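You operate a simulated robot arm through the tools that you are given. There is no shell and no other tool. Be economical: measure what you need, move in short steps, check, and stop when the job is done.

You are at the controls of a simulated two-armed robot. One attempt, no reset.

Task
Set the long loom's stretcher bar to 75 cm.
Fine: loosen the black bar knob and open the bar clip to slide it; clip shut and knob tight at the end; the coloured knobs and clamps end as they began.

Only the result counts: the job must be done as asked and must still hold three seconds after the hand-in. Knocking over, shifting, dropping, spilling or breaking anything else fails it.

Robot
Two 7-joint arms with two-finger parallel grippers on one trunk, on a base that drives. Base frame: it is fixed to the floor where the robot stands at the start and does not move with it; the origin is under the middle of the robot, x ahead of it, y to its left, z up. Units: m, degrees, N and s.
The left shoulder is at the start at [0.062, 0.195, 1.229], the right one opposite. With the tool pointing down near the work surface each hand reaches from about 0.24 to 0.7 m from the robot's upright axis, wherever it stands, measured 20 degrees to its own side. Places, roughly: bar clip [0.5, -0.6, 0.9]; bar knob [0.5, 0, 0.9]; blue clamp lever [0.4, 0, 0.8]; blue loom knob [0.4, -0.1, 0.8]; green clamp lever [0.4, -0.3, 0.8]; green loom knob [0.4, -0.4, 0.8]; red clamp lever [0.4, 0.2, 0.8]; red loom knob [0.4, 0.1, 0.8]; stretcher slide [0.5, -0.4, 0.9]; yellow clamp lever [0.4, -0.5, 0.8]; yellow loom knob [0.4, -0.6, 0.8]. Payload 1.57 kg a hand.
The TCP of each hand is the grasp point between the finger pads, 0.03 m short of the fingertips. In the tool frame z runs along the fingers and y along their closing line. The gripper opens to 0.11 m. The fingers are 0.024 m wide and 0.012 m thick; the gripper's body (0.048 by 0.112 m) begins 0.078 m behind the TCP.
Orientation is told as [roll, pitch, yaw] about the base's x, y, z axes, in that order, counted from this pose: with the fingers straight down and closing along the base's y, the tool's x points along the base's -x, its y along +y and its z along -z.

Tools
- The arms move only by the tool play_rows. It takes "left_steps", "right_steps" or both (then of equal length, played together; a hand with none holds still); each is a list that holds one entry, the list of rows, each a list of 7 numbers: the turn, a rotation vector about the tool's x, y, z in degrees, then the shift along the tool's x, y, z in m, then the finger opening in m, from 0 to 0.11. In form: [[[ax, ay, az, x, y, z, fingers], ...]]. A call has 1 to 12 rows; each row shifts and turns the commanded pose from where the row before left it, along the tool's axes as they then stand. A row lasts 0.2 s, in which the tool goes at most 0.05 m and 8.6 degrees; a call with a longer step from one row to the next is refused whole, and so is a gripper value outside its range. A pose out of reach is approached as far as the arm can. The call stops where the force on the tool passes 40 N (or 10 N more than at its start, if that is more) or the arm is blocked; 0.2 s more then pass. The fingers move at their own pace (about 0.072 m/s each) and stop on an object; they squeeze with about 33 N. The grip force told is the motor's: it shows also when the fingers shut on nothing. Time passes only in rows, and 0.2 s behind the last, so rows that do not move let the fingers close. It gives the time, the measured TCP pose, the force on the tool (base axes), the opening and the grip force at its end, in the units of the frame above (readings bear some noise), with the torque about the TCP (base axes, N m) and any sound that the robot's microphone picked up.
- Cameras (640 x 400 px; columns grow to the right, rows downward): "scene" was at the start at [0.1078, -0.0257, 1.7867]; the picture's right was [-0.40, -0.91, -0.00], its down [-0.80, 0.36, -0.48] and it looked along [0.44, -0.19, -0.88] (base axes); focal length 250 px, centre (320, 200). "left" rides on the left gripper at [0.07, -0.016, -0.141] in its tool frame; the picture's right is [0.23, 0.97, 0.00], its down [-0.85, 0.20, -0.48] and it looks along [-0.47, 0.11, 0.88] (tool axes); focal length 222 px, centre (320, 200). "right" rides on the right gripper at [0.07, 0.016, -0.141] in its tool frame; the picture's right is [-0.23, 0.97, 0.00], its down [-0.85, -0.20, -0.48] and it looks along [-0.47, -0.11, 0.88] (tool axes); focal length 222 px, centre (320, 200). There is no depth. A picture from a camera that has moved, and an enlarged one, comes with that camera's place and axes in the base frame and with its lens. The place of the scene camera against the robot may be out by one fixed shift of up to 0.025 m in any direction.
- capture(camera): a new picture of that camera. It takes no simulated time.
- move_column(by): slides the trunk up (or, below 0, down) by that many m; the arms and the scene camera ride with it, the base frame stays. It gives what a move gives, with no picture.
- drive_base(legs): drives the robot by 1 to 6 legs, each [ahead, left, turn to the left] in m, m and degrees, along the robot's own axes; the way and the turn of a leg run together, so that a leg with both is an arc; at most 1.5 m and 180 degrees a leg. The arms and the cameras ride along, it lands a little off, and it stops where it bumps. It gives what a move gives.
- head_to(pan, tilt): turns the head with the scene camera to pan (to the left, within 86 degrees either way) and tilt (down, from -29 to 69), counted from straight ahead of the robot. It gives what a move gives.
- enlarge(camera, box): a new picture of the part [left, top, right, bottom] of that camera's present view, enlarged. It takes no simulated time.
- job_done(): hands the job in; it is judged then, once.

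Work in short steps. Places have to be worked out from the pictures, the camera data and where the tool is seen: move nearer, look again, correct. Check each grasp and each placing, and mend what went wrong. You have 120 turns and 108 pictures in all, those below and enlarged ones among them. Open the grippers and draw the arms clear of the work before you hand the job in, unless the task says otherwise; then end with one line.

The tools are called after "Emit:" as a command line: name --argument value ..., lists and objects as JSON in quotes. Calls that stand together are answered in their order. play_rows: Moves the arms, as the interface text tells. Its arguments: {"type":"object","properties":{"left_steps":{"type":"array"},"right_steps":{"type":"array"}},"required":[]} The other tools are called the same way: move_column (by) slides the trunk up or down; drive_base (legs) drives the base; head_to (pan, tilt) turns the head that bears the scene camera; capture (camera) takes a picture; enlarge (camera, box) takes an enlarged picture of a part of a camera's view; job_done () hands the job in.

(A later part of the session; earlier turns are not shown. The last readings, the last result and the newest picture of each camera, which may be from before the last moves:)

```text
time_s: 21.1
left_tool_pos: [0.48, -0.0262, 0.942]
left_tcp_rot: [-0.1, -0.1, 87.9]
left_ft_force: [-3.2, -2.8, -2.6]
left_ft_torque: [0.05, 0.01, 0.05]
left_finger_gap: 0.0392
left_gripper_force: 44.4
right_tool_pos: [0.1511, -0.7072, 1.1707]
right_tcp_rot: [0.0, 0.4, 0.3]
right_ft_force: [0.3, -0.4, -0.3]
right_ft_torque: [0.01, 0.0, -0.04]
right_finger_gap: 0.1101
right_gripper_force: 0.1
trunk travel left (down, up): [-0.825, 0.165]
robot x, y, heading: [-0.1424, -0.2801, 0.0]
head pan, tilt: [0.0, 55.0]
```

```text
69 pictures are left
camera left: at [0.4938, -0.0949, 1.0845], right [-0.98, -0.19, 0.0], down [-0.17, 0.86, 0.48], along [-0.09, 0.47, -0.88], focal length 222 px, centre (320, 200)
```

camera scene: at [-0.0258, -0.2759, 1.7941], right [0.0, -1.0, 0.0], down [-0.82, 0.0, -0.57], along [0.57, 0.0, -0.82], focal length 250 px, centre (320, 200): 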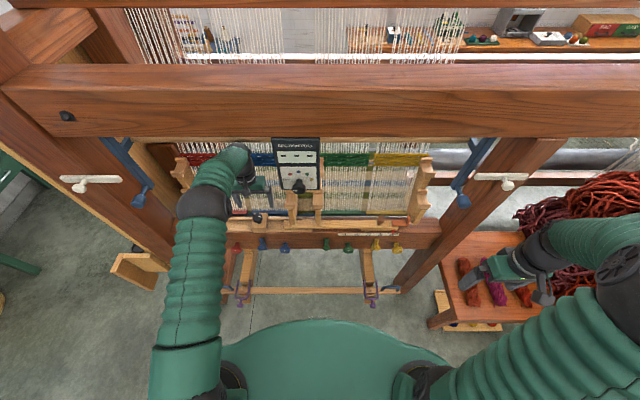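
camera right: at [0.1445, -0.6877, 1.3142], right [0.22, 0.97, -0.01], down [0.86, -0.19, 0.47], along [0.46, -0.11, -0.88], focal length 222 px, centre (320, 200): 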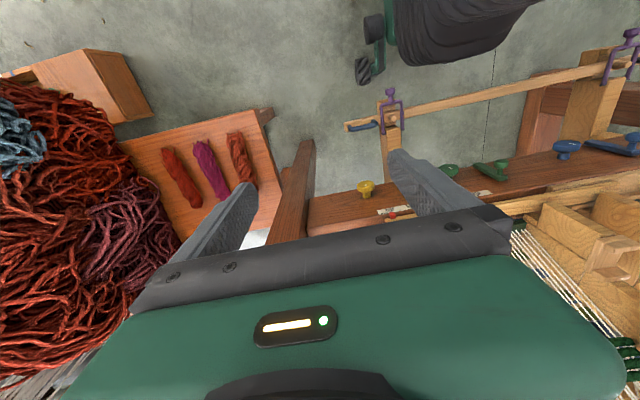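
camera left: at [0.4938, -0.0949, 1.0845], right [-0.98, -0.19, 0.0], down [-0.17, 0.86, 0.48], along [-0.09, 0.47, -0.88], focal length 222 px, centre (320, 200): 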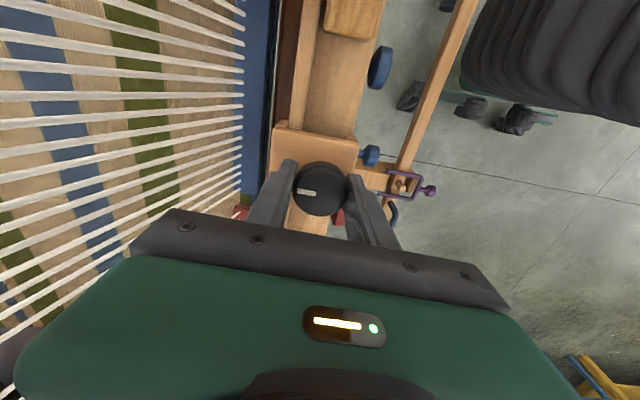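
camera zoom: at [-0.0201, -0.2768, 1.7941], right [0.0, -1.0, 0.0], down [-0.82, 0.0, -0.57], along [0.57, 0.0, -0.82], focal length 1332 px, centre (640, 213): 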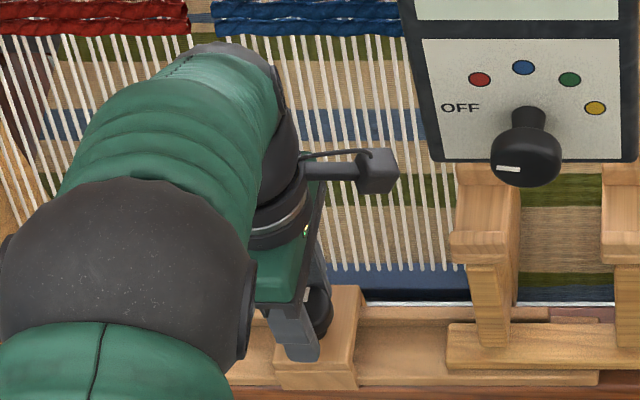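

Turned 88° with no stop or noise. I continue 40° more to be sure it is loose.

Emit:
play_rows --left_steps '[[[0, 0, -8, 0, 0, 0, 0.0], [0, 0, -8, 0, 0, 0, 0.0], [0, 0, -8, 0, 0, 0, 0.0], [0, 0, -8, 0, 0, 0, 0.0], [0, 0, -8, 0, 0, 0, 0.0], [0, 0, 0, 0, 0, 0, 0.0]]]'

Emit:
enlarge --camera "left" --box '[220, 100, 420, 250]'

Emit:
capture --camera "scene"

```text
time_s: 22.5
left_tool_pos: [0.4796, -0.0237, 0.9432]
left_tcp_rot: [-0.1, 0.0, 127.9]
left_ft_force: [-3.4, -1.7, -0.4]
left_ft_torque: [0.06, 0.05, -0.56]
left_finger_gap: 0.0398
left_gripper_force: 44.8
right_tool_pos: [0.1517, -0.7063, 1.171]
right_tcp_rot: [-0.2, 0.5, 0.4]
right_ft_force: [-0.3, -0.5, -0.1]
right_ft_torque: [0.02, 0.02, 0.02]
right_finger_gap: 0.1099
right_gripper_force: 0.2
trunk travel left (down, up): [-0.825, 0.165]
robot x, y, heading: [-0.1427, -0.2795, -0.1]
head pan, tilt: [0.0, 55.0]
```

```text
2.67 times, centred on (320, 175) of left
camera zoom: at [0.5354, -0.0696, 1.0848], right [-0.63, -0.78, 0.0], down [-0.68, 0.55, 0.48], along [-0.37, 0.3, -0.88], focal length 592 px, centre (320, 267)
```

zoom: 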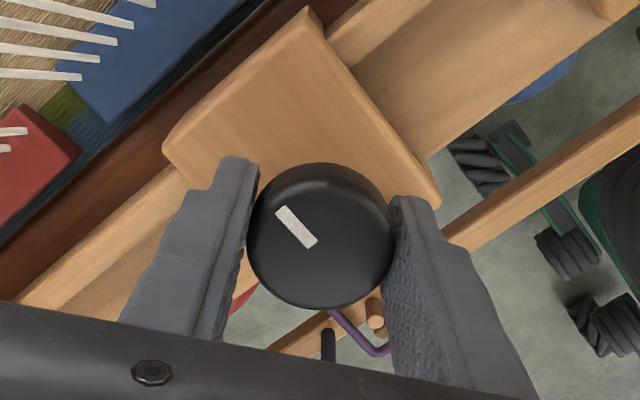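

```text
67 pictures are left
camera scene: at [-0.0207, -0.276, 1.7941], right [0.0, -1.0, 0.0], down [-0.82, 0.0, -0.57], along [0.57, 0.0, -0.82], focal length 250 px, centre (320, 200)
```

scene: 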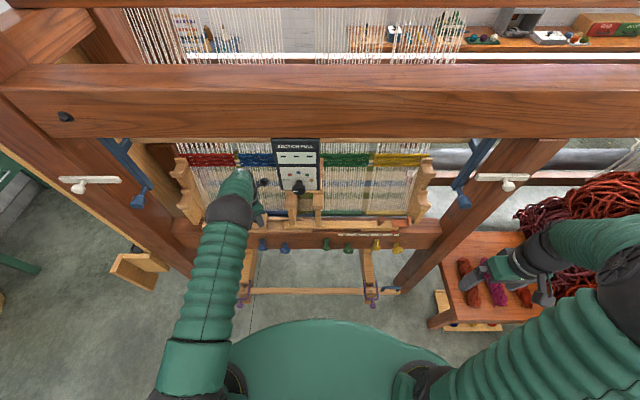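

The mark has swung 40° within the grip: the knob came against its stop after about 90°, so it's fully loose. I release it, rise 9 cm and turn the hand back to yaw ~90 for the later tightening.

Emit:
play_rows --left_steps '[[[0, 0, 0, 0, 0, 0, 0.08], [0, 0, 0, 0, 0, 0, 0.08], [0, 0, 0, 0, 0, 0, 0.08], [0, 0, 0, 0, 0, -0.03, 0.08], [0, 0, 0, 0, 0, -0.03, 0.08], [0, 0, 8, 0, 0, -0.03, 0.08], [0, 0, 8, 0, 0, 0, 0.08], [0, 0, 8, 0, 0, 0, 0.08], [0, 0, 8, 0, 0, 0, 0.08], [0, 0, 6, 0, 0, 0, 0.08], [0, 0, 0, 0, 0, 0, 0.08]]]'

Emit:
enlarge --camera "left" --box '[220, 60, 420, 210]'

```text
time_s: 24.9
left_tool_pos: [0.4789, -0.0235, 1.0316]
left_tcp_rot: [-0.2, -0.1, 89.8]
left_ft_force: [-0.1, 0.4, 0.7]
left_ft_torque: [0.0, 0.0, 0.02]
left_finger_gap: 0.0801
left_gripper_force: 0.1
right_tool_pos: [0.1524, -0.7063, 1.1717]
right_tcp_rot: [-0.1, 0.6, 0.3]
right_ft_force: [-0.5, -0.1, 0.3]
right_ft_torque: [-0.04, 0.0, -0.01]
right_finger_gap: 0.11
right_gripper_force: 0.0
trunk travel left (down, up): [-0.825, 0.165]
robot x, y, heading: [-0.1386, -0.2808, 0.2]
head pan, tilt: [0.0, 55.0]
```

```text
2.67 times, centred on (320, 135) of left
camera zoom: at [0.496, -0.0937, 1.1745], right [-0.98, -0.22, 0.0], down [-0.2, 0.86, 0.48], along [-0.1, 0.47, -0.88], focal length 592 px, centre (320, 373)
```

zoom: 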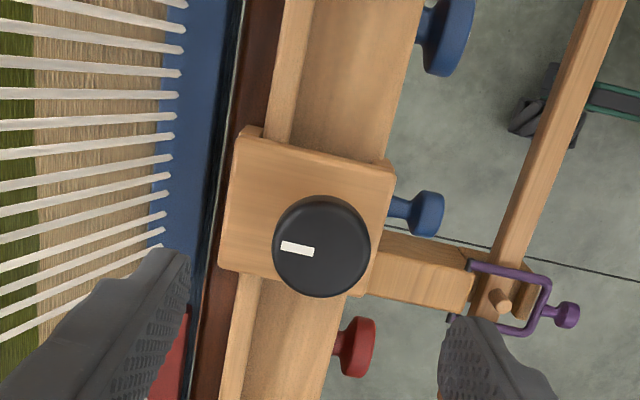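

The mark now points to +x, a clean 90°. Now the right hand: inward in y and forward towards the clip, staying high, then look.

Emit:
play_rows --right_steps '[[[0, 0, 0, 0, 0.04, 0, 0.11], [0, 0, 0, 0, 0.04, 0.01, 0.11], [0, 0, 0, -0.02, 0.04, 0.01, 0.11], [0, 0, 0, -0.04, 0.02, 0.01, 0.11], [0, 0, 0, -0.045, 0, 0.02, 0.11], [0, 0, 0, -0.045, 0, 0.02, 0.11], [0, 0, 0, -0.045, 0, 0.01, 0.11], [0, 0, 0, 0, 0, 0, 0.11]]]'

Emit:
capture --camera "right"

Emit:
capture --camera "scene"

Emit:
enlarge --camera "right" --box '[180, 90, 440, 240]'

```text
time_s: 26.7
left_tool_pos: [0.4786, -0.0236, 1.0328]
left_tcp_rot: [-0.1, -0.1, 89.8]
left_ft_force: [0.4, -0.5, 0.2]
left_ft_torque: [0.01, -0.04, 0.01]
left_finger_gap: 0.0803
left_gripper_force: 0.0
right_tool_pos: [0.3435, -0.5639, 1.0895]
right_tcp_rot: [0.0, 0.5, 0.4]
right_ft_force: [-0.2, 0.2, -0.8]
right_ft_torque: [0.0, -0.01, -0.01]
right_finger_gap: 0.1102
right_gripper_force: 0.1
trunk travel left (down, up): [-0.825, 0.165]
robot x, y, heading: [-0.1433, -0.2787, 0.1]
head pan, tilt: [0.0, 55.0]
```

```text
65 pictures are left
camera right: at [0.2767, -0.5475, 1.2314], right [0.22, 0.98, 0.0], down [0.86, -0.19, 0.47], along [0.46, -0.11, -0.88], focal length 222 px, centre (320, 200)
```

right: 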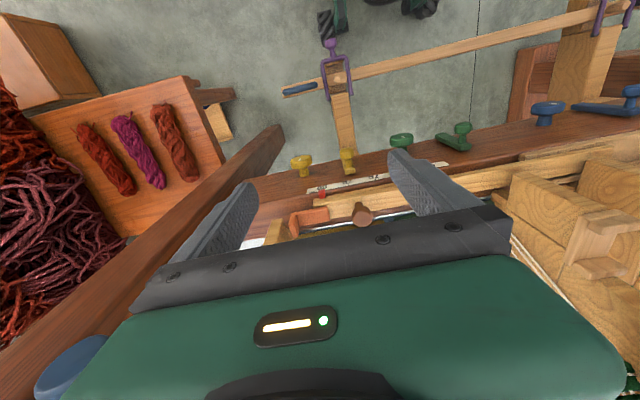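

```text
64 pictures are left
camera scene: at [-0.019, -0.2741, 1.7941], right [0.0, -1.0, 0.0], down [-0.82, 0.0, -0.57], along [0.57, 0.0, -0.82], focal length 250 px, centre (320, 200)
```

scene: 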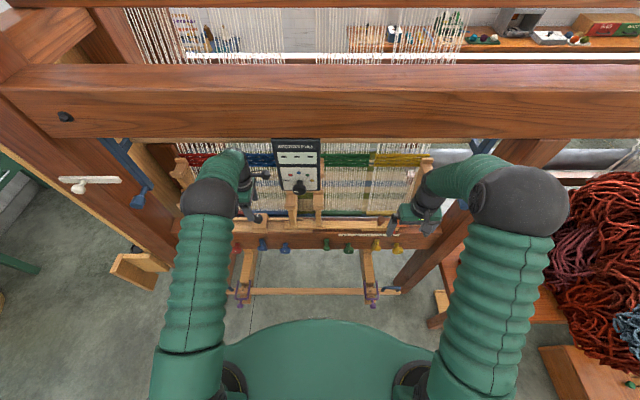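

```text
2.46 times, centred on (310, 165) of right
camera zoom: at [0.2767, -0.5475, 1.2314], right [0.22, 0.98, 0.0], down [0.86, -0.19, 0.47], along [0.46, -0.11, -0.88], focal length 547 px, centre (345, 286)
```

zoom: 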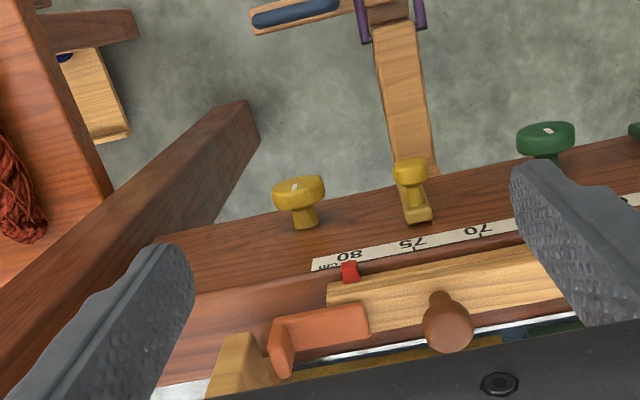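

The right elbow is near the right post's white bracket but free; stretching further brings the elbow in, as it did on the left. I move inwards/forwards toward the peg in small steps and check.

Emit:
play_rows --right_steps '[[[0, 0, 0, -0.02, 0.02, 0, 0.11], [0, 0, 0, -0.03, 0.01, 0, 0.11], [0, 0, 0, -0.03, 0, 0, 0.11], [0, 0, 0, 0, 0, 0, 0.11]]]'

Emit:
capture --camera "scene"

```text
time_s: 27.7
left_tool_pos: [0.4783, -0.0248, 1.0338]
left_tcp_rot: [-0.2, -0.1, 89.9]
left_ft_force: [-0.2, -0.1, -0.4]
left_ft_torque: [-0.02, 0.04, 0.01]
left_finger_gap: 0.0803
left_gripper_force: 0.1
right_tool_pos: [0.4251, -0.534, 1.0884]
right_tcp_rot: [-0.1, 0.5, 0.4]
right_ft_force: [0.2, 0.2, 0.4]
right_ft_torque: [-0.02, 0.01, 0.0]
right_finger_gap: 0.1101
right_gripper_force: 0.1
trunk travel left (down, up): [-0.825, 0.165]
robot x, y, heading: [-0.1396, -0.275, 0.2]
head pan, tilt: [0.0, 55.0]
```

```text
62 pictures are left
camera scene: at [-0.0187, -0.275, 1.794], right [0.0, -1.0, 0.0], down [-0.82, 0.0, -0.57], along [0.57, 0.0, -0.82], focal length 250 px, centre (320, 200)
```

scene: 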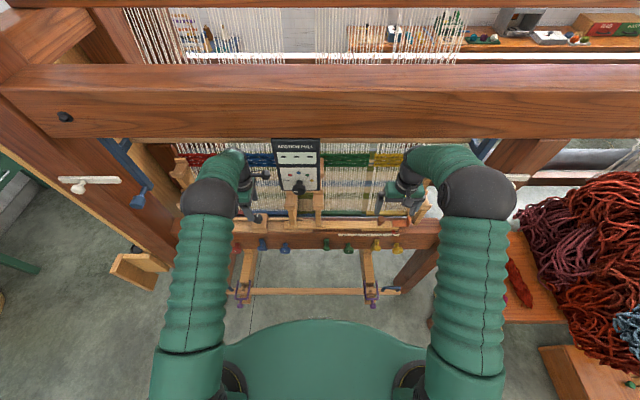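

The elbow comes in as hoped. I go on to hover near the clip and look closely.

Emit:
play_rows --right_steps '[[[0, 0, 0, -0.02, -0.02, 0.02, 0.11], [0, 0, 0, -0.01, -0.02, 0.03, 0.11], [0, 0, 0, 0, 0, 0, 0.11]]]'

Emit:
capture --camera "right"

Emit:
enlarge --camera "right" --box '[230, 90, 430, 215]'

Emit:
enlarge --camera "scene" --box '[370, 170, 450, 260]'

```text
time_s: 28.5
left_tool_pos: [0.4788, -0.0246, 1.0341]
left_tcp_rot: [-0.2, -0.2, 89.8]
left_ft_force: [-0.1, 0.1, 0.2]
left_ft_torque: [0.04, 0.0, 0.0]
left_finger_gap: 0.08
left_gripper_force: 0.1
right_tool_pos: [0.4542, -0.5748, 1.0378]
right_tcp_rot: [-0.1, 0.5, 0.5]
right_ft_force: [-0.4, -0.7, -0.5]
right_ft_torque: [0.01, -0.03, 0.0]
right_finger_gap: 0.1099
right_gripper_force: 0.1
trunk travel left (down, up): [-0.825, 0.165]
robot x, y, heading: [-0.1392, -0.2751, 0.3]
head pan, tilt: [0.0, 55.0]
```

```text
61 pictures are left
camera right: at [0.3863, -0.559, 1.1802], right [0.22, 0.98, 0.0], down [0.86, -0.19, 0.47], along [0.46, -0.11, -0.88], focal length 222 px, centre (320, 200)
```

right: 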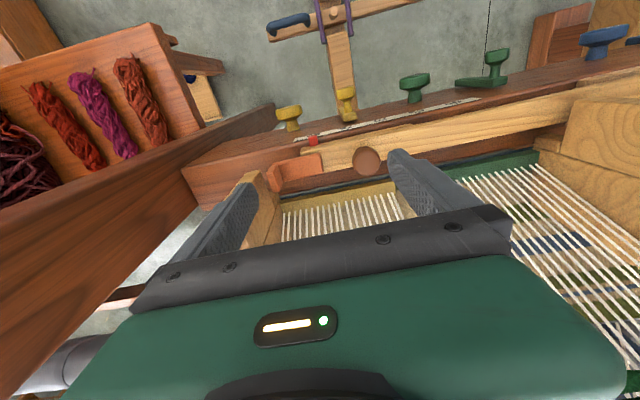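

```text
3.20 times, centred on (330, 152) of right
camera zoom: at [0.3863, -0.559, 1.1802], right [0.22, 0.98, 0.0], down [0.86, -0.19, 0.47], along [0.46, -0.11, -0.88], focal length 711 px, centre (288, 352)
```

zoom: 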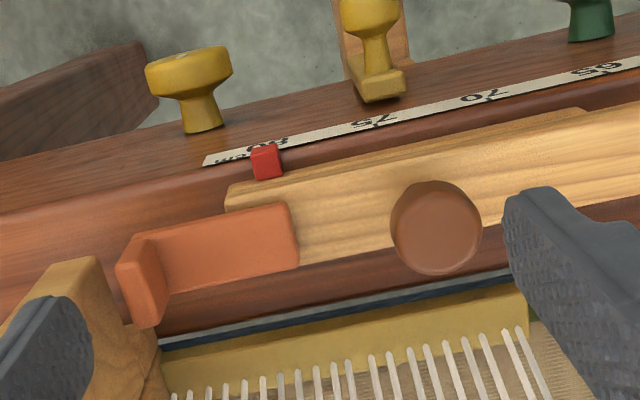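

```text
4.44 times, centred on (410, 215) of scene
camera zoom: at [-0.0192, -0.2762, 1.7941], right [0.0, -1.0, 0.0], down [-0.82, 0.0, -0.57], along [0.57, 0.0, -0.82], focal length 1110 px, centre (-80, 133)
```

zoom: 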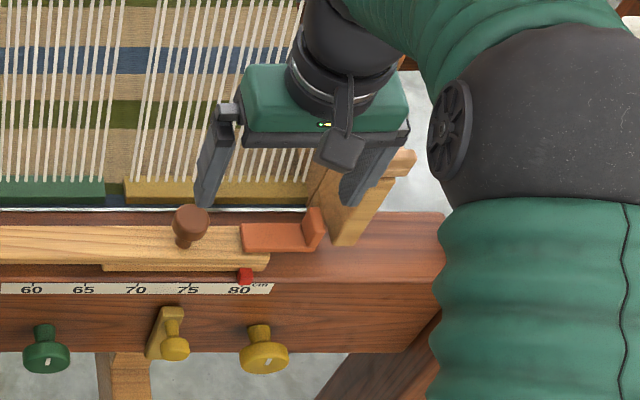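

The clip is a flat orange plate over the slide end with an upturned tab on its outer side, next to a wooden upright. I shift the hand inward for an oblique view of that tab and upright.

Emit:
play_rows --right_steps '[[[0, 0, 0, 0.01, 0.04, 0, 0.11], [0, 0, 0, 0.01, 0.04, -0.01, 0.11], [0, 0, 0, 0, 0.04, -0.01, 0.11], [0, 0, 0, 0, 0.03, -0.01, 0.11], [0, 0, 0, 0, 0, 0, 0.11]]]'

Emit:
enlarge --camera "right" --box '[80, 90, 280, 215]'

Emit:
enlarge --camera "scene" --box '[370, 140, 460, 250]'

```text
time_s: 29.7
left_tool_pos: [0.4789, -0.0233, 1.0335]
left_tcp_rot: [-0.2, 0.0, 89.7]
left_ft_force: [0.2, 0.8, -0.6]
left_ft_torque: [0.02, -0.05, 0.03]
left_finger_gap: 0.0801
left_gripper_force: 0.0
right_tool_pos: [0.4345, -0.4225, 1.0695]
right_tcp_rot: [-0.2, 0.4, 0.4]
right_ft_force: [0.2, -0.3, 0.0]
right_ft_torque: [-0.02, 0.01, -0.02]
right_finger_gap: 0.1099
right_gripper_force: 0.1
trunk travel left (down, up): [-0.825, 0.165]
robot x, y, heading: [-0.14, -0.2753, 0.1]
head pan, tilt: [0.0, 55.0]
```

```text
3.20 times, centred on (180, 152) of right
camera zoom: at [0.3666, -0.4063, 1.2108], right [0.22, 0.98, 0.0], down [0.86, -0.19, 0.47], along [0.46, -0.11, -0.88], focal length 711 px, centre (768, 352)
```

zoom: 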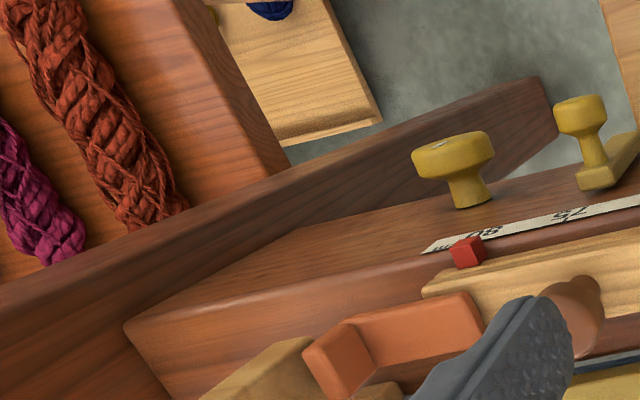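

```text
3.64 times, centred on (415, 195) of scene
camera zoom: at [-0.0182, -0.2735, 1.794], right [0.0, -1.0, 0.0], down [-0.82, 0.0, -0.57], along [0.57, 0.0, -0.82], focal length 908 px, centre (-26, 218)
```

zoom: 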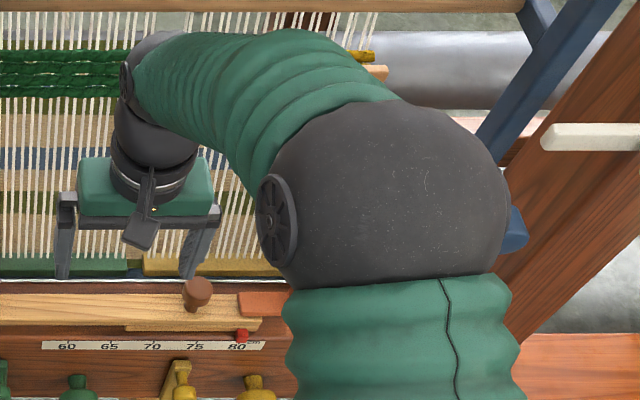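

Triangulating two views: tab top at z 0.932, spanning x 0.460–0.491, y -0.645 to -0.630; the upright begins at y -0.662. I hover over the tab with the fingers tilted 15° forward (to keep the body clear) and a 4 cm gap.

Emit:
play_rows --right_steps '[[[0, 0, 0, 0, -0.045, 0, 0.06], [0, 0, 0, 0, -0.045, 0, 0.045], [0, 0, 0, 0, -0.045, 0.0, 0.045], [0, -5, 0, 0, -0.04, 0, 0.045], [0, -5, 0, 0, -0.04, 0, 0.045], [0, -5, 0, 0, 0, 0.03, 0.045], [0, 0, 0, 0, 0, 0.02, 0.045], [0, 0, 0, 0, 0, 0, 0.045]]]'

Emit:
capture --camera "right"

Emit:
enlarge --camera "right" --box '[230, 90, 430, 215]'

Emit:
capture --camera "scene"

```text
time_s: 31.5
left_tool_pos: [0.4791, -0.024, 1.0324]
left_tcp_rot: [-0.1, -0.2, 89.8]
left_ft_force: [-0.2, 0.2, 0.5]
left_ft_torque: [0.02, 0.0, 0.0]
left_finger_gap: 0.08
left_gripper_force: 0.0
right_tool_pos: [0.4448, -0.6393, 1.0207]
right_tcp_rot: [-0.1, -14.4, 0.3]
right_ft_force: [-0.4, 0.4, 0.0]
right_ft_torque: [0.0, -0.06, -0.02]
right_finger_gap: 0.0451
right_gripper_force: 0.2
trunk travel left (down, up): [-0.825, 0.165]
robot x, y, heading: [-0.1391, -0.2761, 0.1]
head pan, tilt: [0.0, 55.0]
```

```text
56 pictures are left
camera right: at [0.3425, -0.6238, 1.139], right [0.21, 0.98, 0.05], down [0.71, -0.19, 0.68], along [0.67, -0.11, -0.73], focal length 222 px, centre (320, 200)
```

right: 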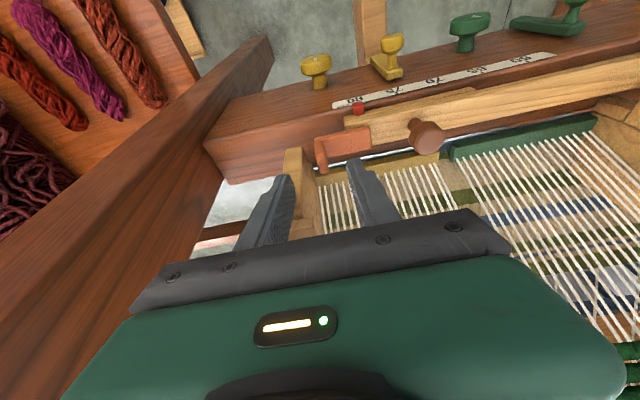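

```text
3.20 times, centred on (330, 152) of right
camera zoom: at [0.3425, -0.6238, 1.139], right [0.21, 0.98, 0.05], down [0.71, -0.19, 0.68], along [0.67, -0.11, -0.73], focal length 711 px, centre (288, 352)
```

zoom: 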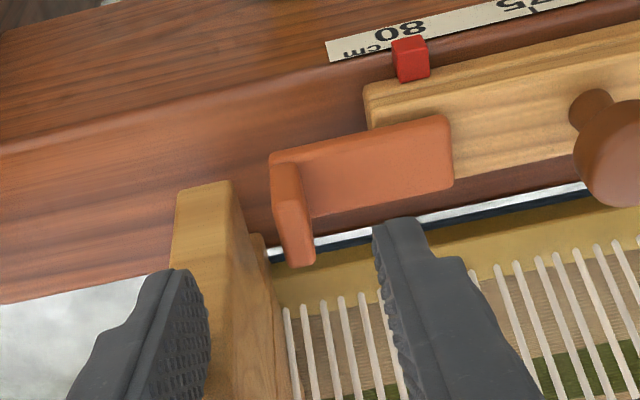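

```text
54 pictures are left
camera scene: at [-0.019, -0.2747, 1.7941], right [0.0, -1.0, 0.0], down [-0.82, 0.0, -0.57], along [0.57, 0.0, -0.82], focal length 250 px, centre (320, 200)
```

scene: 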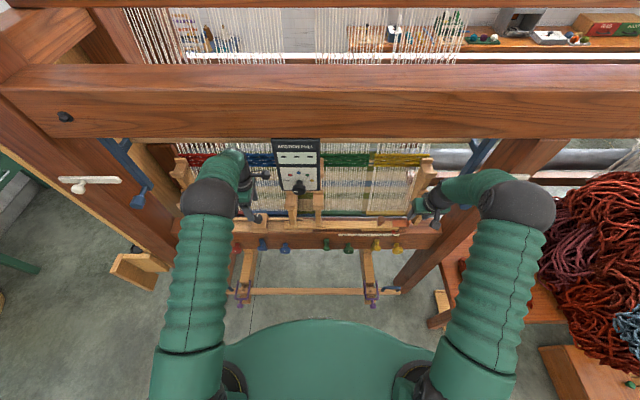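

The tab lies between the two fingers with the upright just outside. I advance 6 cm along the fingers and recheck clearance.

Emit:
play_rows --right_steps '[[[0, 0, 0, 0.002, 0.001, 0.03, 0.042], [0, 0, 0, 0.003, 0.001, 0.025, 0.042], [0, 0, 0, 0, 0, 0, 0.042]]]'

Emit:
enlarge --camera "right" --box '[230, 90, 430, 215]'

```text
time_s: 32.0
left_tool_pos: [0.4763, -0.0244, 1.0343]
left_tcp_rot: [-0.4, 0.0, 89.7]
left_ft_force: [-0.1, 0.3, 0.4]
left_ft_torque: [0.01, -0.04, 0.0]
left_finger_gap: 0.0801
left_gripper_force: 0.2
right_tool_pos: [0.4463, -0.641, 0.9901]
right_tcp_rot: [-0.3, -14.6, 0.2]
right_ft_force: [-0.1, -0.3, -0.2]
right_ft_torque: [0.02, -0.02, 0.01]
right_finger_gap: 0.0421
right_gripper_force: 0.1
trunk travel left (down, up): [-0.825, 0.165]
robot x, y, heading: [-0.1413, -0.2771, 0.2]
head pan, tilt: [0.0, 55.0]
stopped in row 2 (right hand): the force on the tool passed its limit at 128 N (the readings are from after the stop); the commanded pose is now the measured one
```

```text
3.20 times, centred on (330, 152) of right
camera zoom: at [0.3448, -0.6247, 1.1096], right [0.22, 0.97, 0.05], down [0.71, -0.19, 0.68], along [0.67, -0.11, -0.73], focal length 711 px, centre (288, 352)
```

zoom: 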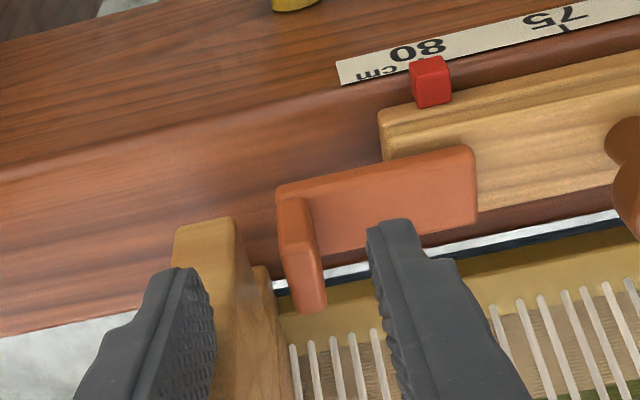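

The outer finger met the upright, so there's no room for it there. I back up, level the tool and turn it 90° so the fingers close along x on the tab's ends, camera side facing inward.

Emit:
play_rows --right_steps '[[[0, 0, 0, 0, 0.01, -0.03, 0.06], [0, 0, 0, 0, 0.02, -0.03, 0.06], [0, 7, 0, 0, 0.02, -0.01, 0.06], [0, 7.5, 0, 0, 0.02, 0, 0.06], [0, 0, 8.2, 0, 0, 0, 0.06], [0, 0, 8.2, 0, 0, 0, 0.06], [0, 0, 8.2, 0, 0, 0, 0.06], [0, 0, 8.2, 0, 0, 0, 0.06], [0, 0, 8.2, 0, 0, 0, 0.06], [0, 0, 0, 0, 0, 0, 0.06]]]'

Emit:
capture --camera "scene"

```text
time_s: 34.2
left_tool_pos: [0.4792, -0.0241, 1.0329]
left_tcp_rot: [-0.1, 0.0, 89.7]
left_ft_force: [-0.4, 0.0, -0.4]
left_ft_torque: [-0.03, 0.03, -0.02]
left_finger_gap: 0.08
left_gripper_force: 0.1
right_tool_pos: [0.4325, -0.5716, 1.0558]
right_tcp_rot: [-0.2, -0.1, -40.9]
right_ft_force: [-0.8, -0.2, -0.4]
right_ft_torque: [0.0, -0.03, -0.04]
right_finger_gap: 0.0598
right_gripper_force: 0.2
trunk travel left (down, up): [-0.825, 0.165]
robot x, y, heading: [-0.1369, -0.2773, 0.1]
head pan, tilt: [0.0, 55.0]
```

```text
52 pictures are left
camera scene: at [-0.0175, -0.2749, 1.7939], right [0.0, -1.0, 0.0], down [-0.82, 0.0, -0.57], along [0.57, 0.0, -0.82], focal length 250 px, centre (320, 200)
```

scene: 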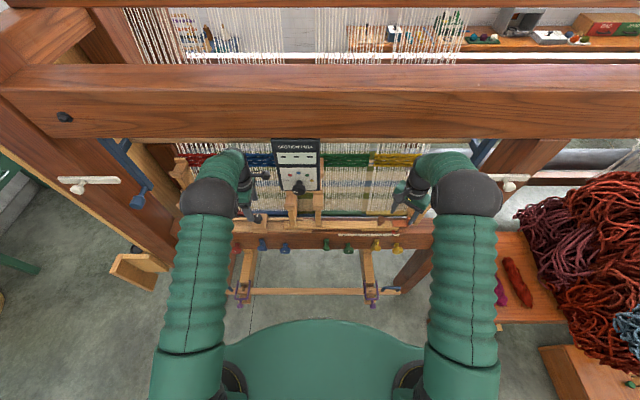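

The elbow moves inward with this yaw, good. I complete the turn, lean the fingertips slightly outward and hover over the tab.

Emit:
play_rows --right_steps '[[[0, 0, 8.2, 0, 0, 0, 0.06], [0, 0, 8.2, 0, 0, 0, 0.06], [0, 0, 8.2, 0, 0, 0, 0.06], [0, 0, 8.2, 0, 0, 0, 0.06], [0, 0, 8.2, 0, 0, 0, 0.06], [0, 0, 8.1, 0, 0, 0, 0.06], [0, -6, 0, -0.025, 0.02, 0.02, 0.06], [0, -6, 0, -0.022, 0.02, 0.02, 0.06], [0, 0, 0, 0, 0, 0, 0.06]]]'

Emit:
capture --camera "right"

Emit:
enlarge --camera "right" --box '[220, 80, 420, 205]'

Emit:
enlarge --camera "scene" --box '[360, 140, 460, 260]'

```text
time_s: 36.2
left_tool_pos: [0.4772, -0.0249, 1.0341]
left_tcp_rot: [-0.2, -0.1, 89.7]
left_ft_force: [-0.9, -0.1, 0.2]
left_ft_torque: [-0.01, -0.02, 0.0]
left_finger_gap: 0.0798
left_gripper_force: 0.1
right_tool_pos: [0.4708, -0.6213, 1.0189]
right_tcp_rot: [0.0, -12.4, -89.8]
right_ft_force: [0.3, 0.9, 0.5]
right_ft_torque: [0.0, -0.03, -0.03]
right_finger_gap: 0.0601
right_gripper_force: 0.2
trunk travel left (down, up): [-0.825, 0.165]
robot x, y, heading: [-0.1432, -0.2777, 0.1]
head pan, tilt: [0.0, 55.0]
```

```text
51 pictures are left
camera right: at [0.4872, -0.5225, 1.1428], right [0.97, -0.22, 0.05], down [-0.2, -0.73, 0.65], along [-0.11, -0.64, -0.76], focal length 222 px, centre (320, 200)
```

right: 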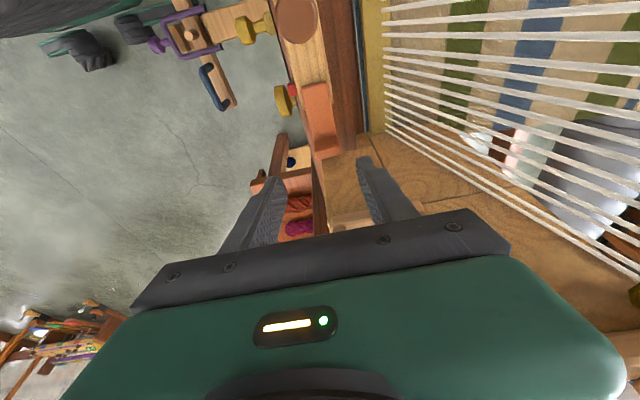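

```text
3.20 times, centred on (320, 142) of right
camera zoom: at [0.4872, -0.5225, 1.1428], right [0.97, -0.22, 0.05], down [-0.2, -0.73, 0.65], along [-0.11, -0.64, -0.76], focal length 711 px, centre (320, 384)
```

zoom: 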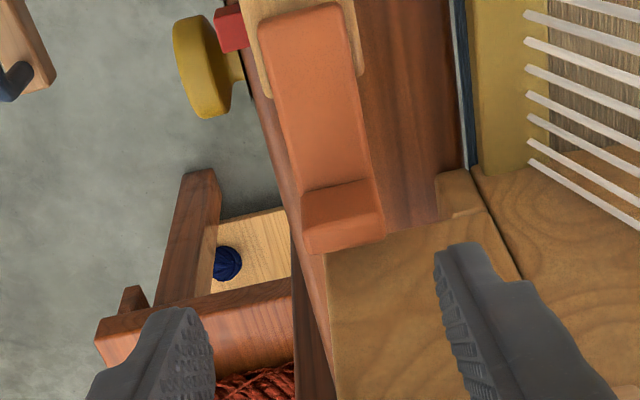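

```text
3.33 times, centred on (410, 200) of scene
camera zoom: at [-0.0187, -0.275, 1.7941], right [0.0, -1.0, 0.0], down [-0.82, 0.0, -0.57], along [0.57, 0.0, -0.82], focal length 832 px, centre (20, 200)
```

zoom: 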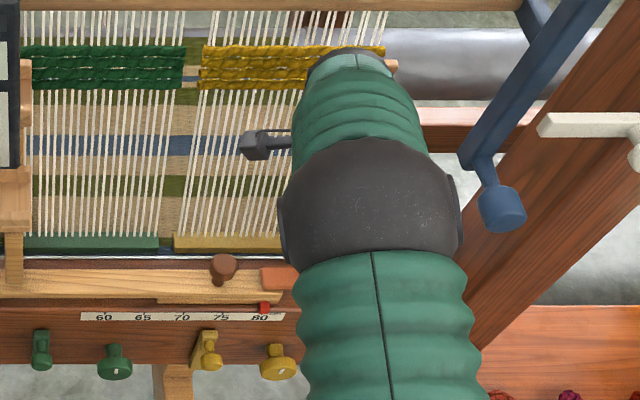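

This gives an open view: tab centre at about x 0.478, y -0.64, and room on both ends. I narrow the gap to 4.4 cm and go down over the tab.

Emit:
play_rows --right_steps '[[[0, 0, 0, 0.006, 0.006, 0.02, 0.044], [0, 0, 0, 0.005, 0, 0.02, 0.044], [0, 0, 0, 0, 0, 0.015, 0.044], [0, 0, 0, 0, 0, 0, 0.044]]]'

Emit:
enlarge --camera "right" --box '[220, 80, 420, 205]'

```text
time_s: 37.2
left_tool_pos: [0.4783, -0.0238, 1.034]
left_tcp_rot: [-0.3, -0.1, 89.7]
left_ft_force: [0.1, 0.3, -0.4]
left_ft_torque: [-0.01, -0.02, -0.01]
left_finger_gap: 0.0799
left_gripper_force: 0.1
right_tool_pos: [0.4774, -0.6204, 0.9627]
right_tcp_rot: [0.0, -12.2, -89.9]
right_ft_force: [-0.1, 0.4, 0.4]
right_ft_torque: [0.0, 0.03, 0.0]
right_finger_gap: 0.0441
right_gripper_force: 0.1
trunk travel left (down, up): [-0.825, 0.165]
robot x, y, heading: [-0.1392, -0.2803, 0.2]
head pan, tilt: [0.0, 55.0]
```

```text
3.20 times, centred on (320, 142) of right
camera zoom: at [0.4945, -0.5228, 1.086], right [0.97, -0.22, 0.05], down [-0.2, -0.73, 0.65], along [-0.11, -0.64, -0.76], focal length 711 px, centre (320, 384)
```

zoom: 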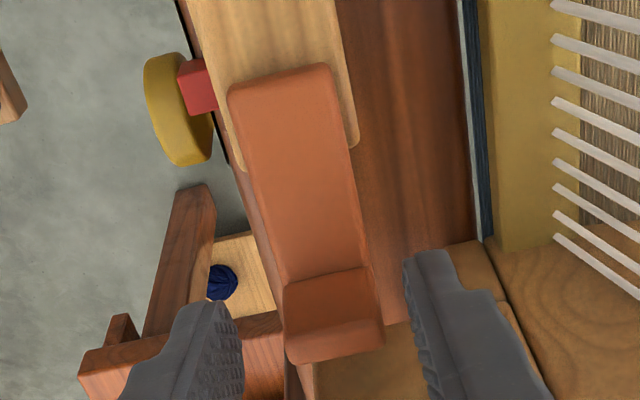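

Good alignment. I go the remaining 2 cm and close on the tab.

Emit:
play_rows --right_steps '[[[0, 0, 0, -0.002, 0, 0.01, 0.044], [0, 0, 0, 0, 0, 0.01, 0.044], [0, 0, 0, 0, 0, 0, 0.0], [0, 0, 0, 0, 0, 0, 0.0], [0, 0, 0, 0, 0, 0, 0.0], [0, 0, 0, 0, 0, 0, 0.0]]]'

Emit:
enlarge --camera "right" --box '[220, 80, 420, 205]'

```text
time_s: 38.1
left_tool_pos: [0.4733, -0.0217, 1.0348]
left_tcp_rot: [-0.4, 0.0, 89.7]
left_ft_force: [-0.7, -0.8, -0.3]
left_ft_torque: [0.01, -0.01, 0.0]
left_finger_gap: 0.0799
left_gripper_force: 0.0
right_tool_pos: [0.4773, -0.6266, 0.9515]
right_tcp_rot: [0.7, -12.7, -90.0]
right_ft_force: [-7.5, 6.2, 17.6]
right_ft_torque: [-0.65, 0.71, -0.35]
right_finger_gap: 0.0279
right_gripper_force: 35.3
trunk travel left (down, up): [-0.825, 0.165]
robot x, y, heading: [-0.1385, -0.2745, -0.2]
head pan, tilt: [0.0, 55.0]
stopped in row 4 (right hand): the force on the tool passed its limit at 42 N (the readings are from after the stop); the commanded pose is now the measured one
```

```text
3.20 times, centred on (320, 142) of right
camera zoom: at [0.4937, -0.5265, 1.0747], right [0.97, -0.22, 0.06], down [-0.2, -0.73, 0.65], along [-0.1, -0.65, -0.76], focal length 711 px, centre (320, 384)
```

zoom: 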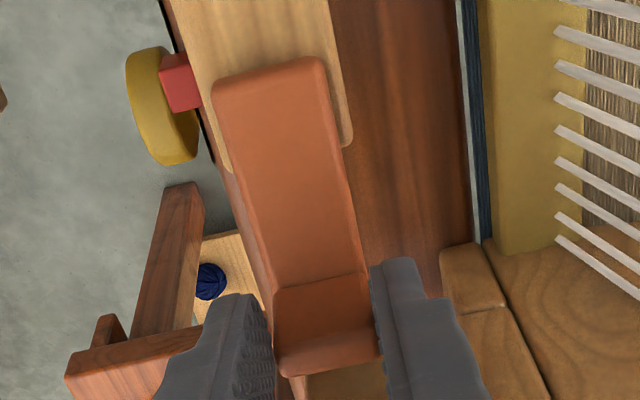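

The tab is gripped (2.8 cm). I try lifting gently along an arc about the plate's inner end.

Emit:
play_rows --right_steps '[[[0, 0, 0, 0, 0, 0, 0.0], [0, 0, 0, 0.001, 0, -0.005, 0.0], [0, 0, 0, 0.001, 0, -0.005, 0.0], [0, 0, 0, 0.001, 0, -0.005, 0.0], [0, 0, 0, 0, 0, 0, 0.0]]]'

Emit:
enlarge --camera "right" --box '[220, 80, 420, 205]'

```text
time_s: 39.3
left_tool_pos: [0.4769, -0.0249, 1.034]
left_tcp_rot: [-0.3, -0.1, 89.7]
left_ft_force: [-0.2, 0.5, -0.2]
left_ft_torque: [-0.01, -0.02, -0.01]
left_finger_gap: 0.08
left_gripper_force: 0.1
right_tool_pos: [0.4795, -0.6228, 0.9606]
right_tcp_rot: [0.4, -12.6, -89.9]
right_ft_force: [-16.6, 1.6, -17.3]
right_ft_torque: [-0.36, 0.25, -0.16]
right_finger_gap: 0.0277
right_gripper_force: 38.0
trunk travel left (down, up): [-0.825, 0.165]
robot x, y, heading: [-0.1441, -0.2743, -0.0]
head pan, tilt: [0.0, 55.0]
```

```text
3.20 times, centred on (320, 142) of right
camera zoom: at [0.4947, -0.5245, 1.0845], right [0.97, -0.22, 0.06], down [-0.2, -0.73, 0.65], along [-0.1, -0.65, -0.76], focal length 711 px, centre (320, 384)
```

zoom: 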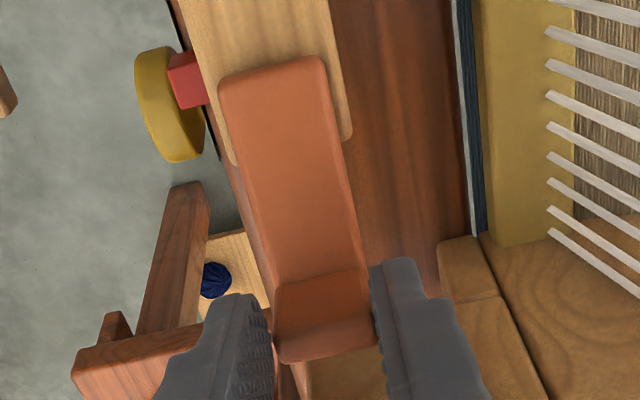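

The tab rises with the hand against a moderate resistance (~17 N). I continue along the arc to about 40°.

Emit:
play_rows --right_steps '[[[0, 0, 0, 0.001, 0, -0.007, 0.0], [0, 0, 0, 0.0015, 0, -0.007, 0.0], [0, 0, 0, 0.002, 0, -0.007, 0.0], [0, 0, 0, 0.0025, 0, -0.007, 0.0], [0, 0, 0, 0, 0, 0, 0.0]]]'

Emit:
enlarge --camera "right" --box '[220, 60, 420, 205]'

```text
time_s: 40.5
left_tool_pos: [0.4763, -0.0258, 1.0352]
left_tcp_rot: [-0.2, -0.1, 89.7]
left_ft_force: [-0.2, 0.1, 0.6]
left_ft_torque: [-0.01, 0.01, 0.0]
left_finger_gap: 0.0801
left_gripper_force: 0.0
right_tool_pos: [0.481, -0.6103, 0.988]
right_tcp_rot: [0.6, -12.5, -89.9]
right_ft_force: [-0.4, -0.4, 0.1]
right_ft_torque: [-0.01, 0.0, -0.03]
right_finger_gap: 0.0001
right_gripper_force: 21.6
trunk travel left (down, up): [-0.825, 0.165]
robot x, y, heading: [-0.14, -0.2796, -0.2]
head pan, tilt: [0.0, 55.0]
```

```text
2.76 times, centred on (320, 132) of right
camera zoom: at [0.4954, -0.5114, 1.1118], right [0.97, -0.22, 0.06], down [-0.2, -0.73, 0.65], along [-0.1, -0.65, -0.76], focal length 613 px, centre (320, 386)
```

zoom: 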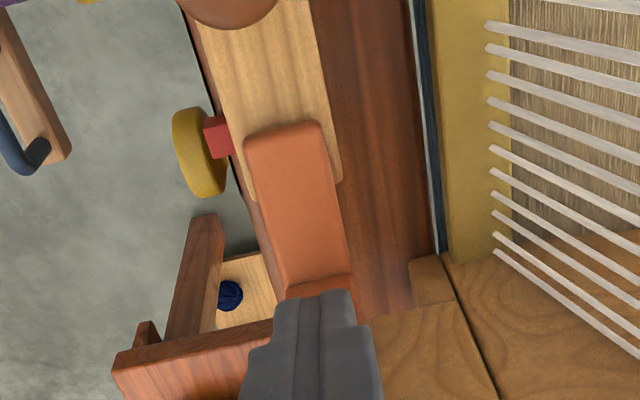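

It slipped off; the clip is still flat. I raise a little and examine the clip closely for its hinge.

Emit:
play_rows --right_steps '[[[0, 0, 0, 0.02, 0, -0.02, 0.044], [0, 0, 0, 0.02, 0, -0.02, 0.044], [0, 0, 0, 0, 0, 0, 0.044]]]'

Emit:
enlarge --camera "right" --box '[270, 60, 370, 160]'

```text
time_s: 41.3
left_tool_pos: [0.4784, -0.0226, 1.0338]
left_tcp_rot: [-0.2, 0.0, 89.6]
left_ft_force: [-0.6, -0.1, -0.1]
left_ft_torque: [0.03, 0.01, -0.01]
left_finger_gap: 0.0803
left_gripper_force: 0.1
right_tool_pos: [0.4804, -0.5607, 1.0176]
right_tcp_rot: [0.6, -12.7, -89.9]
right_ft_force: [-0.5, 0.4, 0.7]
right_ft_torque: [0.02, 0.01, 0.02]
right_finger_gap: 0.0439
right_gripper_force: 0.1
trunk travel left (down, up): [-0.825, 0.165]
robot x, y, heading: [-0.1399, -0.2791, -0.1]
head pan, tilt: [0.0, 55.0]
```

```text
4.00 times, centred on (320, 110) of right
camera zoom: at [0.4948, -0.4622, 1.142], right [0.97, -0.22, 0.06], down [-0.2, -0.73, 0.65], along [-0.1, -0.65, -0.76], focal length 888 px, centre (320, 560)
```

zoom: 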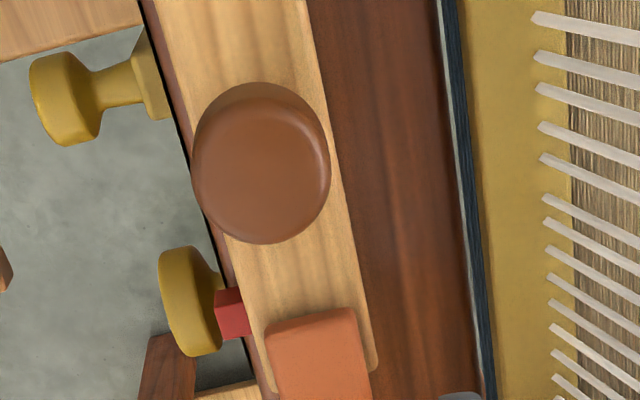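

Emit:
enlarge --camera "scene" --box '[380, 200, 450, 250]'

Emit:
enlarge --camera "right" --box '[280, 110, 360, 190]'

```text
8.00 times, centred on (415, 225) of scene
camera zoom: at [-0.0175, -0.273, 1.794], right [0.0, -1.0, 0.0], down [-0.82, 0.0, -0.57], along [0.57, 0.0, -0.82], focal length 1998 px, centre (-440, 0)
```

zoom: 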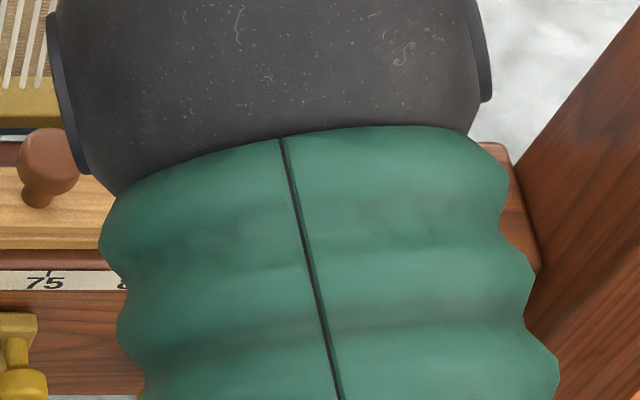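

```text
5.00 times, centred on (320, 150) of right
camera zoom: at [0.4948, -0.4622, 1.142], right [0.97, -0.22, 0.06], down [-0.2, -0.73, 0.65], along [-0.1, -0.65, -0.76], focal length 1111 px, centre (320, 450)
```

zoom: 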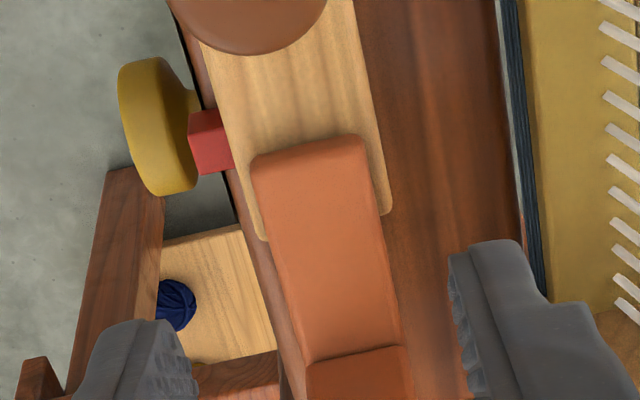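

The plate's inner end tops out near z 0.894, while the tab reaches 0.932, so I gripped only its rounded top. I go again, about 1.2 cm deeper.

Emit:
play_rows --right_steps '[[[0, 0, 0, -0.023, -0.002, 0.02, 0.046], [0, 0, 0, -0.023, -0.001, 0.02, 0.046], [0, 0, 0, 0, 0, 0.02, 0.046], [0, 0, 0, 0, 0, 0.02, 0.046], [0, 0, 0, 0, 0, 0.008, 0.046], [0, 0, 0, 0, 0, 0.008, 0.046], [0, 0, 0, 0, 0, 0, 0.046]]]'

Emit:
enlarge --camera "right" --box '[240, 80, 400, 205]'

```text
time_s: 42.6
left_tool_pos: [0.4724, -0.0218, 1.0373]
left_tcp_rot: [-0.3, 0.1, 89.6]
left_ft_force: [0.7, -0.6, 0.2]
left_ft_torque: [0.02, 0.05, 0.0]
left_finger_gap: 0.0799
left_gripper_force: 0.0
right_tool_pos: [0.4798, -0.6246, 0.9514]
right_tcp_rot: [1.6, -13.1, -89.9]
right_ft_force: [-11.5, 7.3, 20.2]
right_ft_torque: [-1.18, -0.88, -0.34]
right_finger_gap: 0.0458
right_gripper_force: 0.1
trunk travel left (down, up): [-0.825, 0.165]
robot x, y, heading: [-0.1438, -0.2752, -0.2]
head pan, tilt: [0.0, 55.0]
stopped in row 6 (right hand): the force on the tool passed its limit at 48 N (the readings are from after the stop); the commanded pose is now the measured one
```

```text
3.20 times, centred on (320, 142) of right
camera zoom: at [0.493, -0.5258, 1.074], right [0.97, -0.21, 0.08], down [-0.21, -0.73, 0.65], along [-0.08, -0.65, -0.75], focal length 711 px, centre (320, 384)
```

zoom: 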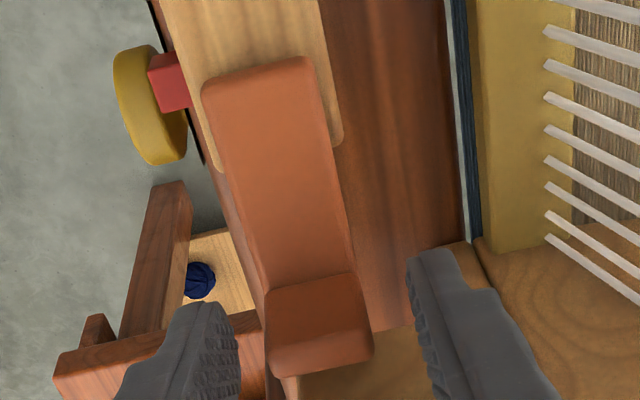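

The force and torque point to the gripper body touching the upright's cap at about [0.48, -0.655, 1.03]. I back off 2 cm, lean the hand further inward (to ~33°), then go down again.

Emit:
play_rows --right_steps '[[[0, 0, 0, 0, -0.002, -0.02, 0.046], [-1.6, -7, 0, 0, 0, 0, 0.046], [0, -7, 0, 0, 0, 0, 0.046], [0, -6, 0, 0.01, 0, 0, 0.046], [0, 0, 0, 0.011, 0, 0.01, 0.046], [0, 0, 0, 0, 0, 0.01, 0.046], [0, 0, 0, 0, 0, 0.007, 0.046], [0, 0, 0, 0, 0, 0, 0.046]]]'

Emit:
enlarge --camera "right" --box '[240, 80, 400, 205]'

```text
time_s: 44.4
left_tool_pos: [0.4755, -0.0229, 1.0343]
left_tcp_rot: [-0.3, 0.0, 89.6]
left_ft_force: [-0.8, 0.7, -0.2]
left_ft_torque: [-0.03, 0.02, -0.03]
left_finger_gap: 0.0799
left_gripper_force: 0.1
right_tool_pos: [0.4826, -0.6203, 0.933]
right_tcp_rot: [3.6, -32.9, -90.8]
right_ft_force: [-0.9, 0.0, 0.6]
right_ft_torque: [0.01, 0.02, -0.02]
right_finger_gap: 0.0461
right_gripper_force: 0.1
trunk travel left (down, up): [-0.825, 0.165]
robot x, y, heading: [-0.1403, -0.2754, 0.3]
head pan, tilt: [0.0, 55.0]
```

```text
3.20 times, centred on (320, 142) of right
camera zoom: at [0.4924, -0.4841, 1.0149], right [0.97, -0.17, 0.17], down [-0.24, -0.46, 0.86], along [-0.07, -0.87, -0.49], focal length 711 px, centre (320, 384)
```

zoom: 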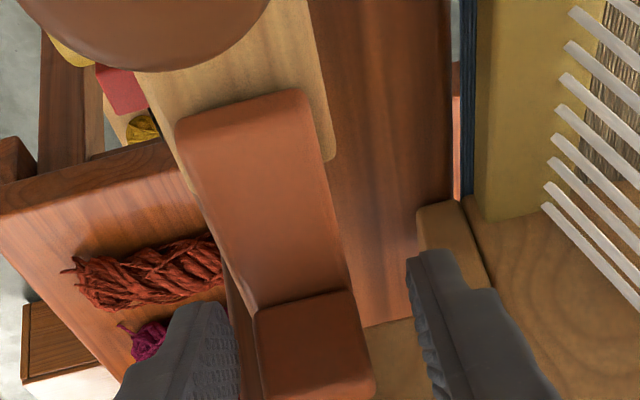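

No contact this time. I centre (−x 4 mm), level the small roll, and close.

Emit:
play_rows --right_steps '[[[3, 0, 0, 0, -0.005, 0, 0.046], [0, 0, 0, 0, 0, 0, 0.02], [0, 0, 0, 0, 0, 0, 0.0], [0, 0, 0, 0, 0, 0, 0.0], [0, 0, 0, 0, 0, 0, 0.0]]]'

Emit:
enlarge --camera "right" --box '[240, 80, 400, 205]'

```text
time_s: 45.6
left_tool_pos: [0.4772, -0.0245, 1.0349]
left_tcp_rot: [-0.3, -0.1, 89.6]
left_ft_force: [-0.9, 0.0, 0.0]
left_ft_torque: [0.01, 0.01, -0.02]
left_finger_gap: 0.0801
left_gripper_force: 0.1
right_tool_pos: [0.4798, -0.6207, 0.9325]
right_tcp_rot: [0.5, -33.0, -90.7]
right_ft_force: [12.1, -2.3, 2.8]
right_ft_torque: [0.0, 0.54, 0.71]
right_finger_gap: 0.028
right_gripper_force: 37.9
trunk travel left (down, up): [-0.825, 0.165]
robot x, y, heading: [-0.1387, -0.2758, 0.3]
head pan, tilt: [0.0, 55.0]
```

```text
3.20 times, centred on (320, 142) of right
camera zoom: at [0.4966, -0.4861, 1.0134], right [0.97, -0.2, 0.13], down [-0.21, -0.46, 0.86], along [-0.11, -0.87, -0.49], focal length 711 px, centre (320, 384)
```

zoom: 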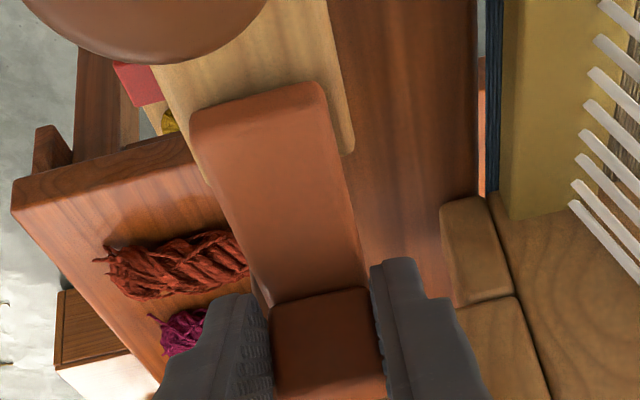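

A good lower grip. I lift straight up in small steps.

Emit:
play_rows --right_steps '[[[0, 0, 0, -0.003, 0.002, -0.005, 0.0], [0, 0, 0, -0.003, 0, -0.005, 0.0], [0, 0, 0, -0.0025, 0, -0.0053, 0.0], [0, 0, 0, 0, 0, 0, 0.0]]]'

Emit:
enlarge --camera "right" --box '[240, 80, 400, 205]'

```text
time_s: 46.6
left_tool_pos: [0.4783, -0.0245, 1.0337]
left_tcp_rot: [-0.2, -0.1, 89.7]
left_ft_force: [-0.1, 0.3, -0.4]
left_ft_torque: [0.0, 0.02, 0.01]
left_finger_gap: 0.0802
left_gripper_force: 0.1
right_tool_pos: [0.4791, -0.6188, 0.9487]
right_tcp_rot: [0.2, -32.7, -90.9]
right_ft_force: [0.4, 8.4, -21.6]
right_ft_torque: [-0.15, 0.21, 0.07]
right_finger_gap: 0.028
right_gripper_force: 37.2
trunk travel left (down, up): [-0.825, 0.165]
robot x, y, heading: [-0.1426, -0.2791, 0.1]
head pan, tilt: [0.0, 55.0]
```

```text
3.20 times, centred on (320, 142) of right
camera zoom: at [0.4977, -0.4841, 1.0297], right [0.97, -0.2, 0.13], down [-0.21, -0.46, 0.86], along [-0.12, -0.87, -0.49], focal length 711 px, centre (320, 384)
```

zoom: 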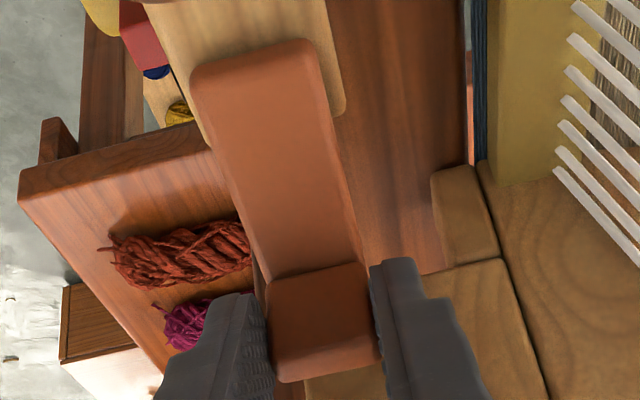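

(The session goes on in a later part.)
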